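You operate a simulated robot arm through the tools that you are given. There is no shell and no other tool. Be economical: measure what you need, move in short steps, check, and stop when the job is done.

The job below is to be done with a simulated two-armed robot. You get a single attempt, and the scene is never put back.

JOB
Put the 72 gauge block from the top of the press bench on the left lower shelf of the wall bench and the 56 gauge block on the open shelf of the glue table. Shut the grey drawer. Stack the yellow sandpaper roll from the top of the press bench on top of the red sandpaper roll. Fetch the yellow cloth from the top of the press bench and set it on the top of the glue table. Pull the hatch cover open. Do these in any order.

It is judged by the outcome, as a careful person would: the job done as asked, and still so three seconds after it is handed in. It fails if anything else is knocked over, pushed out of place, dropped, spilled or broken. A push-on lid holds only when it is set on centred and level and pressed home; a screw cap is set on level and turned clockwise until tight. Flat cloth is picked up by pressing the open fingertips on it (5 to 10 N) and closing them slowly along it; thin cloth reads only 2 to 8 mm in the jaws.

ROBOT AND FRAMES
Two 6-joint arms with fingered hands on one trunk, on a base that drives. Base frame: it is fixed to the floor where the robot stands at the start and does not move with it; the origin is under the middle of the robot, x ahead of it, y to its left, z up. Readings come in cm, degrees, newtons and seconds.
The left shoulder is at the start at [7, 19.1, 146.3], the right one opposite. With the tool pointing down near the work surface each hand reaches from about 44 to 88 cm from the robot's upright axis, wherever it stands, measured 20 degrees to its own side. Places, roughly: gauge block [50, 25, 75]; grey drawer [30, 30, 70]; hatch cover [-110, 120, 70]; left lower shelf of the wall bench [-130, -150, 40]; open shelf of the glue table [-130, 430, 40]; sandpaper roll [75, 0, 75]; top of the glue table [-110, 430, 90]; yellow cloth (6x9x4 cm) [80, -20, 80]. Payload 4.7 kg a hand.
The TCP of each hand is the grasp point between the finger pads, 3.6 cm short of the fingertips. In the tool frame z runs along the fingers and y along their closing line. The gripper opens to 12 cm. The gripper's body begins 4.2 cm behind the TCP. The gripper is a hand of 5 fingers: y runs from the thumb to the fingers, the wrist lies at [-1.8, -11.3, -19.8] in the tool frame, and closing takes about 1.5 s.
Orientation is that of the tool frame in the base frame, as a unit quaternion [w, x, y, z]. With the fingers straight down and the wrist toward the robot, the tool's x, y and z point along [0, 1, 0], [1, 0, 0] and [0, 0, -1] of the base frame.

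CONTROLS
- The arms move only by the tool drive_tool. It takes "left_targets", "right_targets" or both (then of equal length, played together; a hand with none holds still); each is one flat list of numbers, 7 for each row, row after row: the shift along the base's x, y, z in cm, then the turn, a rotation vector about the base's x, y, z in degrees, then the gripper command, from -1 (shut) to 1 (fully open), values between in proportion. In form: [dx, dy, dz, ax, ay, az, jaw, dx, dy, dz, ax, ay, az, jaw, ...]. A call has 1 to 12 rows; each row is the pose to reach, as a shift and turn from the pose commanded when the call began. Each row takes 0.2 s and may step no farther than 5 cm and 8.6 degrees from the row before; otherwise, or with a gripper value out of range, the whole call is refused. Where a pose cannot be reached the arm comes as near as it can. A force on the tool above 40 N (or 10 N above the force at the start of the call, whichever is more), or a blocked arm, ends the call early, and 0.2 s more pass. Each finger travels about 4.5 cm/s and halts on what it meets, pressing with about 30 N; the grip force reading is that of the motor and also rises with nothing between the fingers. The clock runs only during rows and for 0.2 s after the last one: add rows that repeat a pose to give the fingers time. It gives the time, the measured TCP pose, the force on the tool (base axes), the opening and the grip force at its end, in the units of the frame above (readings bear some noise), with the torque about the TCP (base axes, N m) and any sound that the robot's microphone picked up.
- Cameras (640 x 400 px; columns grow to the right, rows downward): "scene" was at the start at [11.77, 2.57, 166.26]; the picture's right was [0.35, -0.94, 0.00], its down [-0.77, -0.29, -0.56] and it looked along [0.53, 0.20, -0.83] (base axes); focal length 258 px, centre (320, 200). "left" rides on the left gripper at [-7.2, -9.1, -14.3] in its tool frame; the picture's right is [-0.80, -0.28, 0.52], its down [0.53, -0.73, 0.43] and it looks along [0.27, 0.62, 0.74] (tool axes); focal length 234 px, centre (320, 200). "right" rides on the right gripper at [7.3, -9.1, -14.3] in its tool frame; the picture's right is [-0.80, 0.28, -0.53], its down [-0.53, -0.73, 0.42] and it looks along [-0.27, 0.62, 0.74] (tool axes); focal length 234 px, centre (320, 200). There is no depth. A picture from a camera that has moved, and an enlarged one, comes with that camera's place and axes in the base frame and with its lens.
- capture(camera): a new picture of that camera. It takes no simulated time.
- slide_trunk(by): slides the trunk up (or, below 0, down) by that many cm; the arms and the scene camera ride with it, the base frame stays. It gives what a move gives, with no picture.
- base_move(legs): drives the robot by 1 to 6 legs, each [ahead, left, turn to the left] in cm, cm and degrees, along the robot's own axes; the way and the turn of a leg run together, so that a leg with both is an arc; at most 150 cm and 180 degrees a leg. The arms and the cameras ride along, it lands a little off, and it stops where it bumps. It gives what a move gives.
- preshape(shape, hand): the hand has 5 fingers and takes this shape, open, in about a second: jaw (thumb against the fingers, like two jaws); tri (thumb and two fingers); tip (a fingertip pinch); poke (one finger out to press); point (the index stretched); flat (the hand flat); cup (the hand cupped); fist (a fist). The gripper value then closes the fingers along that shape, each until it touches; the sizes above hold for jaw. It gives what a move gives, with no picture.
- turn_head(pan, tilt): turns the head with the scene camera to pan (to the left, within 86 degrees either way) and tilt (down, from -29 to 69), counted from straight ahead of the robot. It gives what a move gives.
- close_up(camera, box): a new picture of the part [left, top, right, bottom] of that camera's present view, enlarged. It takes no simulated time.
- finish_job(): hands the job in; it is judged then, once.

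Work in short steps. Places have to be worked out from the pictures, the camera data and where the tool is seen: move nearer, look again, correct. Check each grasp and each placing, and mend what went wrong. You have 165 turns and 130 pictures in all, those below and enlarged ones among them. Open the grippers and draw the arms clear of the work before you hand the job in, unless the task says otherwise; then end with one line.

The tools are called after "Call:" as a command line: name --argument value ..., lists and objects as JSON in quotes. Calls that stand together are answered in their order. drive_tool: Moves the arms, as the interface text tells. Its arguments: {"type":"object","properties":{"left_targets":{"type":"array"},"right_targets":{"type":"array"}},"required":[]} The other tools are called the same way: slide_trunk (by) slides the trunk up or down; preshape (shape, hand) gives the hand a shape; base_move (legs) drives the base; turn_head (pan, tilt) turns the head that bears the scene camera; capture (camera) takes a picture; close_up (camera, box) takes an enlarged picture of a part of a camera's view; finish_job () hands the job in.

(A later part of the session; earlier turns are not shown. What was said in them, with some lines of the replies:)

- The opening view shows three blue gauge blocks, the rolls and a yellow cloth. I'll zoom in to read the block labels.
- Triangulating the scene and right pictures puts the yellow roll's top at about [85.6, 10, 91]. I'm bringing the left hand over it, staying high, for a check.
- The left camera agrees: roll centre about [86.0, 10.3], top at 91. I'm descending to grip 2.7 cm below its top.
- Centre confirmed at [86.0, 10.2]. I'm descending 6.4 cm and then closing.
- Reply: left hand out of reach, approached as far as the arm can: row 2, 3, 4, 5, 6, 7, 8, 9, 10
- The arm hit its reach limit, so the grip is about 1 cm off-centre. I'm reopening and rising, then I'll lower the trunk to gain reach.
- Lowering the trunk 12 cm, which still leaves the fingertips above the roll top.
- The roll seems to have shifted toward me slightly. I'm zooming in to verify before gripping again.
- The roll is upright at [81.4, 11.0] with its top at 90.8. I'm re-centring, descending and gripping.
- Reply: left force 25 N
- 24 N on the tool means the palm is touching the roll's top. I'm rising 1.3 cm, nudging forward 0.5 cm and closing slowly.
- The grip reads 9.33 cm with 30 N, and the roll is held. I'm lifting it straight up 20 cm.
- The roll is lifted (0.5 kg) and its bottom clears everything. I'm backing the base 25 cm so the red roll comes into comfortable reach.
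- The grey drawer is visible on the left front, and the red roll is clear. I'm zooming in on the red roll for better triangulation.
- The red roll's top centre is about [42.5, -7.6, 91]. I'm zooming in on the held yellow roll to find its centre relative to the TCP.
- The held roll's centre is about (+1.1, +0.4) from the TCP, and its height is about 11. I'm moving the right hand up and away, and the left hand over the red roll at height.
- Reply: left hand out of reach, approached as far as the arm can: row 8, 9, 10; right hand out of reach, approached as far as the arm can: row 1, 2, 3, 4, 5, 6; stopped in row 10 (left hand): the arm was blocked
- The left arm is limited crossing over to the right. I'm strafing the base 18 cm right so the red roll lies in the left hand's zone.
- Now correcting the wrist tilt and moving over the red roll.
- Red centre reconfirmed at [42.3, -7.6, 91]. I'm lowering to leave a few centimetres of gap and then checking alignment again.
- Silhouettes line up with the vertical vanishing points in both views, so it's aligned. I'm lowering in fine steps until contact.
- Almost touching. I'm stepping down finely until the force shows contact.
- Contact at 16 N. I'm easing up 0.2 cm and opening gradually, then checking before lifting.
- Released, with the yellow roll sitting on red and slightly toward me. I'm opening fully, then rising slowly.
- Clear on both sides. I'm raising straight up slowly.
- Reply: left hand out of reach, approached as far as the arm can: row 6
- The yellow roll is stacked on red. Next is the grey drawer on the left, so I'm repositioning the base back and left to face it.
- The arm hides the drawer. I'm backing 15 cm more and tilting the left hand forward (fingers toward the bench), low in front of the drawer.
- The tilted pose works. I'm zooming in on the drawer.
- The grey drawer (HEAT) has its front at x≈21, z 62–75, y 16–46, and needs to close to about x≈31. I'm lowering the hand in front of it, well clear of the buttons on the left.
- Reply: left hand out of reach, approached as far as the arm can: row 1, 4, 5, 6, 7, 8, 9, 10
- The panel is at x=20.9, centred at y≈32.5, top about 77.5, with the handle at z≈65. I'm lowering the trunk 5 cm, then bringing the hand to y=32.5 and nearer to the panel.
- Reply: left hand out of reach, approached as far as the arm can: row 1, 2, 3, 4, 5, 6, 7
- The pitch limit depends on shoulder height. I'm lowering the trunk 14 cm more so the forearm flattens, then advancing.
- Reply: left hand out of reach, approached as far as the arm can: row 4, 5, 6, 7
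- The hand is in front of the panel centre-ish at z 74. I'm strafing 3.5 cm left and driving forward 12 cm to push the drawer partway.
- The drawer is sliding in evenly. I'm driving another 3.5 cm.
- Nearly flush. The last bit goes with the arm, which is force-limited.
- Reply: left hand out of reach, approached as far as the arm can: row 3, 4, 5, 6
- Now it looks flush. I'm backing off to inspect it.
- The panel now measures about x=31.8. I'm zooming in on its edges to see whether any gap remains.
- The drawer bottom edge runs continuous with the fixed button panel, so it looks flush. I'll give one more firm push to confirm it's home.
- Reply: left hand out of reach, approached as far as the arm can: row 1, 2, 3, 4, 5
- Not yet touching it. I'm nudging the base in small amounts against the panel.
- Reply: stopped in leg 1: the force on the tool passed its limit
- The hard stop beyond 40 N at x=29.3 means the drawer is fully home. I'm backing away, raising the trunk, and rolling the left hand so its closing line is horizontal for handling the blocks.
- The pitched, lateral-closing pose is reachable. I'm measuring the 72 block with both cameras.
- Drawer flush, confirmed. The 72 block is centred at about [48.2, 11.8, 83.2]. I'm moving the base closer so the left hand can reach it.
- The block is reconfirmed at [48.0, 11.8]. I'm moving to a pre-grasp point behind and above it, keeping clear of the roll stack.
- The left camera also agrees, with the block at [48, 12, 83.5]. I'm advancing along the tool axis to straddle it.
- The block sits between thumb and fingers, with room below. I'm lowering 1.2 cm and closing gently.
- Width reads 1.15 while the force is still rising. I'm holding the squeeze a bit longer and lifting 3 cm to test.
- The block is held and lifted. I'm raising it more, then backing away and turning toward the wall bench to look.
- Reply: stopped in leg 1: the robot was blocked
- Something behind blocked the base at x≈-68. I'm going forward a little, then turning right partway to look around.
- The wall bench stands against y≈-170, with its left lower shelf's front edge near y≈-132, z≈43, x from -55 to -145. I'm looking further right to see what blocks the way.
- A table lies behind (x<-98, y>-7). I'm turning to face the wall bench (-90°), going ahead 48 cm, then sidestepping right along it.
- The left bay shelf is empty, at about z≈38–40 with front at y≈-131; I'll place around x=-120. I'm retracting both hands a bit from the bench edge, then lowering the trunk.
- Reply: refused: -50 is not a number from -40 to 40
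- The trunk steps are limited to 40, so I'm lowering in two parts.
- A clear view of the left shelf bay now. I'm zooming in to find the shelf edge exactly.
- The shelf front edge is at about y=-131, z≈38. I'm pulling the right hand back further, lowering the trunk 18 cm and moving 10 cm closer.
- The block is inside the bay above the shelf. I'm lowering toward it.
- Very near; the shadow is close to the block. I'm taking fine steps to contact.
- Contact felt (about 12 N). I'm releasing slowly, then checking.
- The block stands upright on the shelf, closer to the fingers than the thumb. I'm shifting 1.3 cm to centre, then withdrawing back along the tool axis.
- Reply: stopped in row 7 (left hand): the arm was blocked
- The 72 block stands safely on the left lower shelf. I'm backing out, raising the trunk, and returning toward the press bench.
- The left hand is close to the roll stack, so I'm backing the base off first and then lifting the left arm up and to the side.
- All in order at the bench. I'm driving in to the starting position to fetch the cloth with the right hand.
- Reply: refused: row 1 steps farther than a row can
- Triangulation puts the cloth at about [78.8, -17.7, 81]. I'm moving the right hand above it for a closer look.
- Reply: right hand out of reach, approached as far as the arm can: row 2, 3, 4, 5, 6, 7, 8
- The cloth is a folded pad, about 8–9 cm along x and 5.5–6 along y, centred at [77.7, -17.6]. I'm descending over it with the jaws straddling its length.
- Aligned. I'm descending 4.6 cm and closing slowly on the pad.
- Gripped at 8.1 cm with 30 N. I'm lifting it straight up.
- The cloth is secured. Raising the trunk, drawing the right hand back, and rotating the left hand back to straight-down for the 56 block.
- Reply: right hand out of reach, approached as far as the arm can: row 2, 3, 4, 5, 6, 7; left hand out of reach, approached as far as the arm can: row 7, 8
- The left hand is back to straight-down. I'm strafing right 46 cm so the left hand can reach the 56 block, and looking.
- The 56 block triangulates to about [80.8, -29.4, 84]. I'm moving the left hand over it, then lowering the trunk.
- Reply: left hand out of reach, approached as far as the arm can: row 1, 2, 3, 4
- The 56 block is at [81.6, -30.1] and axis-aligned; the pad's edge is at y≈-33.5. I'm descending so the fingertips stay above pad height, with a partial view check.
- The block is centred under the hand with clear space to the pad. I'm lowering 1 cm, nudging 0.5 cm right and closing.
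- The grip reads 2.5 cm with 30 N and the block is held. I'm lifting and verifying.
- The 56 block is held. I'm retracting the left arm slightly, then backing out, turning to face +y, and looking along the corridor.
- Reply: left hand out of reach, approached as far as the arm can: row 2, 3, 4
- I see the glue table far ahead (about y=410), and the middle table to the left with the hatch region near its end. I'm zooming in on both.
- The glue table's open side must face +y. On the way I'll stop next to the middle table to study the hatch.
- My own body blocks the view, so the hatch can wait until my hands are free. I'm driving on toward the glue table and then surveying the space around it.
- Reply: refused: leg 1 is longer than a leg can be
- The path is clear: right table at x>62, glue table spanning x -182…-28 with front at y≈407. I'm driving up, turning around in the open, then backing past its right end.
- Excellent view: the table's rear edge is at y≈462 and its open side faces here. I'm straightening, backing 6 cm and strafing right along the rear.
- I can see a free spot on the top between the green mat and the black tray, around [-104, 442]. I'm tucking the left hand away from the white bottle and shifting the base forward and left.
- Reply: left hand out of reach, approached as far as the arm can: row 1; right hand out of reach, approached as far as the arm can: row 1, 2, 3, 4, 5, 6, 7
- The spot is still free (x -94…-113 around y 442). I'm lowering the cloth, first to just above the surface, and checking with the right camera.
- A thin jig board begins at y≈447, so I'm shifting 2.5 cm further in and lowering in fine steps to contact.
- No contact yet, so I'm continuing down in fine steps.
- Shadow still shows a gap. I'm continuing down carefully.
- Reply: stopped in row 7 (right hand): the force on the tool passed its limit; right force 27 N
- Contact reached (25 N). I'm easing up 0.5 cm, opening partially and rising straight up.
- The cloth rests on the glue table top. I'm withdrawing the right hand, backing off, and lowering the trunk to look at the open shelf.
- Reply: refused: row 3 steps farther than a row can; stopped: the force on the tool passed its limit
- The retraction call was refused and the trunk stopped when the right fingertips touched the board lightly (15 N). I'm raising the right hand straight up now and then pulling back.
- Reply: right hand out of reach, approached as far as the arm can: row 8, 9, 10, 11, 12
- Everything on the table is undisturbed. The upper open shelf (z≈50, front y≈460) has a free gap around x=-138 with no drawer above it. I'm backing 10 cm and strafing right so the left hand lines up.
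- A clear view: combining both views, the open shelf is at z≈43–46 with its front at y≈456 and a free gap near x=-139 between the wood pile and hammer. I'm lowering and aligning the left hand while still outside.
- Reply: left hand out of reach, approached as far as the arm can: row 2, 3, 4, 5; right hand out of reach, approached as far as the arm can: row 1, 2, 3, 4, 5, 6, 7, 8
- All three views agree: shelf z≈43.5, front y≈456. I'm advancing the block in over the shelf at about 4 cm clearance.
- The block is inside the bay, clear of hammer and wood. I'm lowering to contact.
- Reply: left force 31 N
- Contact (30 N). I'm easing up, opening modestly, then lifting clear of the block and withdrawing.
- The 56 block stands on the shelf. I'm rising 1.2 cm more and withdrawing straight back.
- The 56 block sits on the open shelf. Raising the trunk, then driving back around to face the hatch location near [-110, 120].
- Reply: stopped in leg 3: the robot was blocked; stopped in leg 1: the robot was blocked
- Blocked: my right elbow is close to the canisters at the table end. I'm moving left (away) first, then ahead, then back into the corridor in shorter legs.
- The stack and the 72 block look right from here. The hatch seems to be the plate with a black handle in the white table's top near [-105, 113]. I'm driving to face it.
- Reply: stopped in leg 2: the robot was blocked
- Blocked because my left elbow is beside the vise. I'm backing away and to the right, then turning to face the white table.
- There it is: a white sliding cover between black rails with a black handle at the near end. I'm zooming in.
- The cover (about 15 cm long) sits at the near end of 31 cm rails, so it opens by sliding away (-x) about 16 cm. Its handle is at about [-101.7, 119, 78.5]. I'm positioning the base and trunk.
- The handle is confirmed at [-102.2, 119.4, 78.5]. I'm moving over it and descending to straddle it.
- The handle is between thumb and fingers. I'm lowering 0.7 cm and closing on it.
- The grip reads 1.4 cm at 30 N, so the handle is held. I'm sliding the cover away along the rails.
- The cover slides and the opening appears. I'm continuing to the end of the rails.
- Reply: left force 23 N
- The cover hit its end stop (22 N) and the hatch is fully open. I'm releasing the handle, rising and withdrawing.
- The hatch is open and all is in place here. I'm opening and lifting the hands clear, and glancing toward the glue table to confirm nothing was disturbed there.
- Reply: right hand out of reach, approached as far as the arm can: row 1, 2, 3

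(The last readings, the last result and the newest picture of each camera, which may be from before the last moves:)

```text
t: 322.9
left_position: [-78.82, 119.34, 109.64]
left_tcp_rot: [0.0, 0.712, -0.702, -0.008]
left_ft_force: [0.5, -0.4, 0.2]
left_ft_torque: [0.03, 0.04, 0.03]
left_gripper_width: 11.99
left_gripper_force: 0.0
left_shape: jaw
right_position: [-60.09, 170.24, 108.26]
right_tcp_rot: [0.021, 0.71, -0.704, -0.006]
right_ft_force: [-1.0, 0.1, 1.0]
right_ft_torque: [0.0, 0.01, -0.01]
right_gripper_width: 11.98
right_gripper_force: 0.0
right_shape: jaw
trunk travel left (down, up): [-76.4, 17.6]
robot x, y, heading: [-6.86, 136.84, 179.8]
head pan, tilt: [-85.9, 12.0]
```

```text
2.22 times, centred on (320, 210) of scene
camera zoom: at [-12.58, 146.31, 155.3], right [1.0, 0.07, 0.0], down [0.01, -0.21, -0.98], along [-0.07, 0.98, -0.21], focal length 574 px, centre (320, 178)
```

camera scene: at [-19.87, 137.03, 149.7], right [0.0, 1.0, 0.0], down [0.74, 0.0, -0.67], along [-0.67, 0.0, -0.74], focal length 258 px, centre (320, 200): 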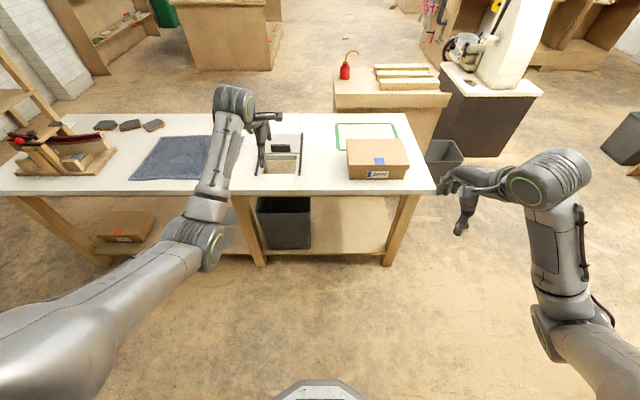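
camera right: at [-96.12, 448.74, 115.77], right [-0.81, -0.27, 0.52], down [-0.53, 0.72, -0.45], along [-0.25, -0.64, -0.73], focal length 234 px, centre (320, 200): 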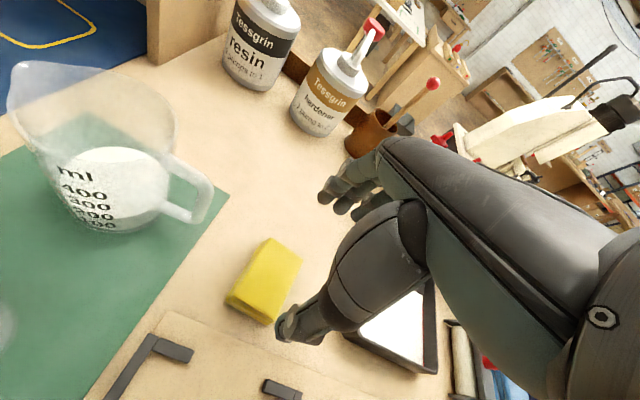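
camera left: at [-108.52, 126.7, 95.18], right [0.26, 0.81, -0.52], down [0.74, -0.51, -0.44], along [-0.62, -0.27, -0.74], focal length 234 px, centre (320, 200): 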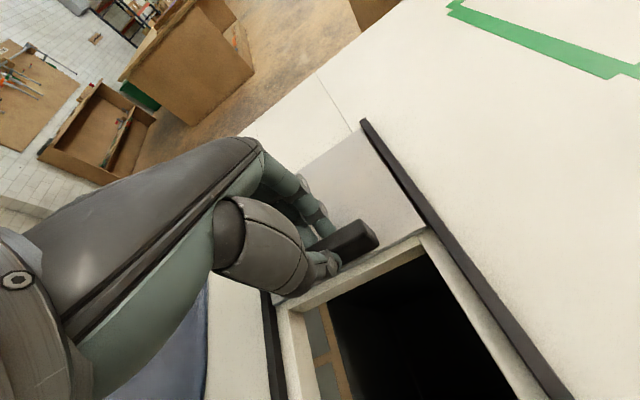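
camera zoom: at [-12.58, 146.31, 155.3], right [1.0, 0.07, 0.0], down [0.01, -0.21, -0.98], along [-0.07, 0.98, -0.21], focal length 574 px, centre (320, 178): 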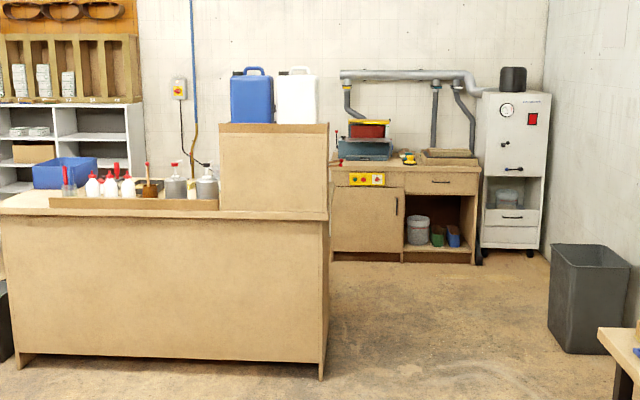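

The canisters, bottles and bins are all standing in place, both hands are open and clear, and every part of the job is done. I'm handing it in.

Call:
finish_job

```text
The job is handed in.
```

I finished every part of the job and handed it in: both gauge blocks placed, the grey drawer shut, the yellow roll on the red, the cloth on the glue table and the hatch cover open.
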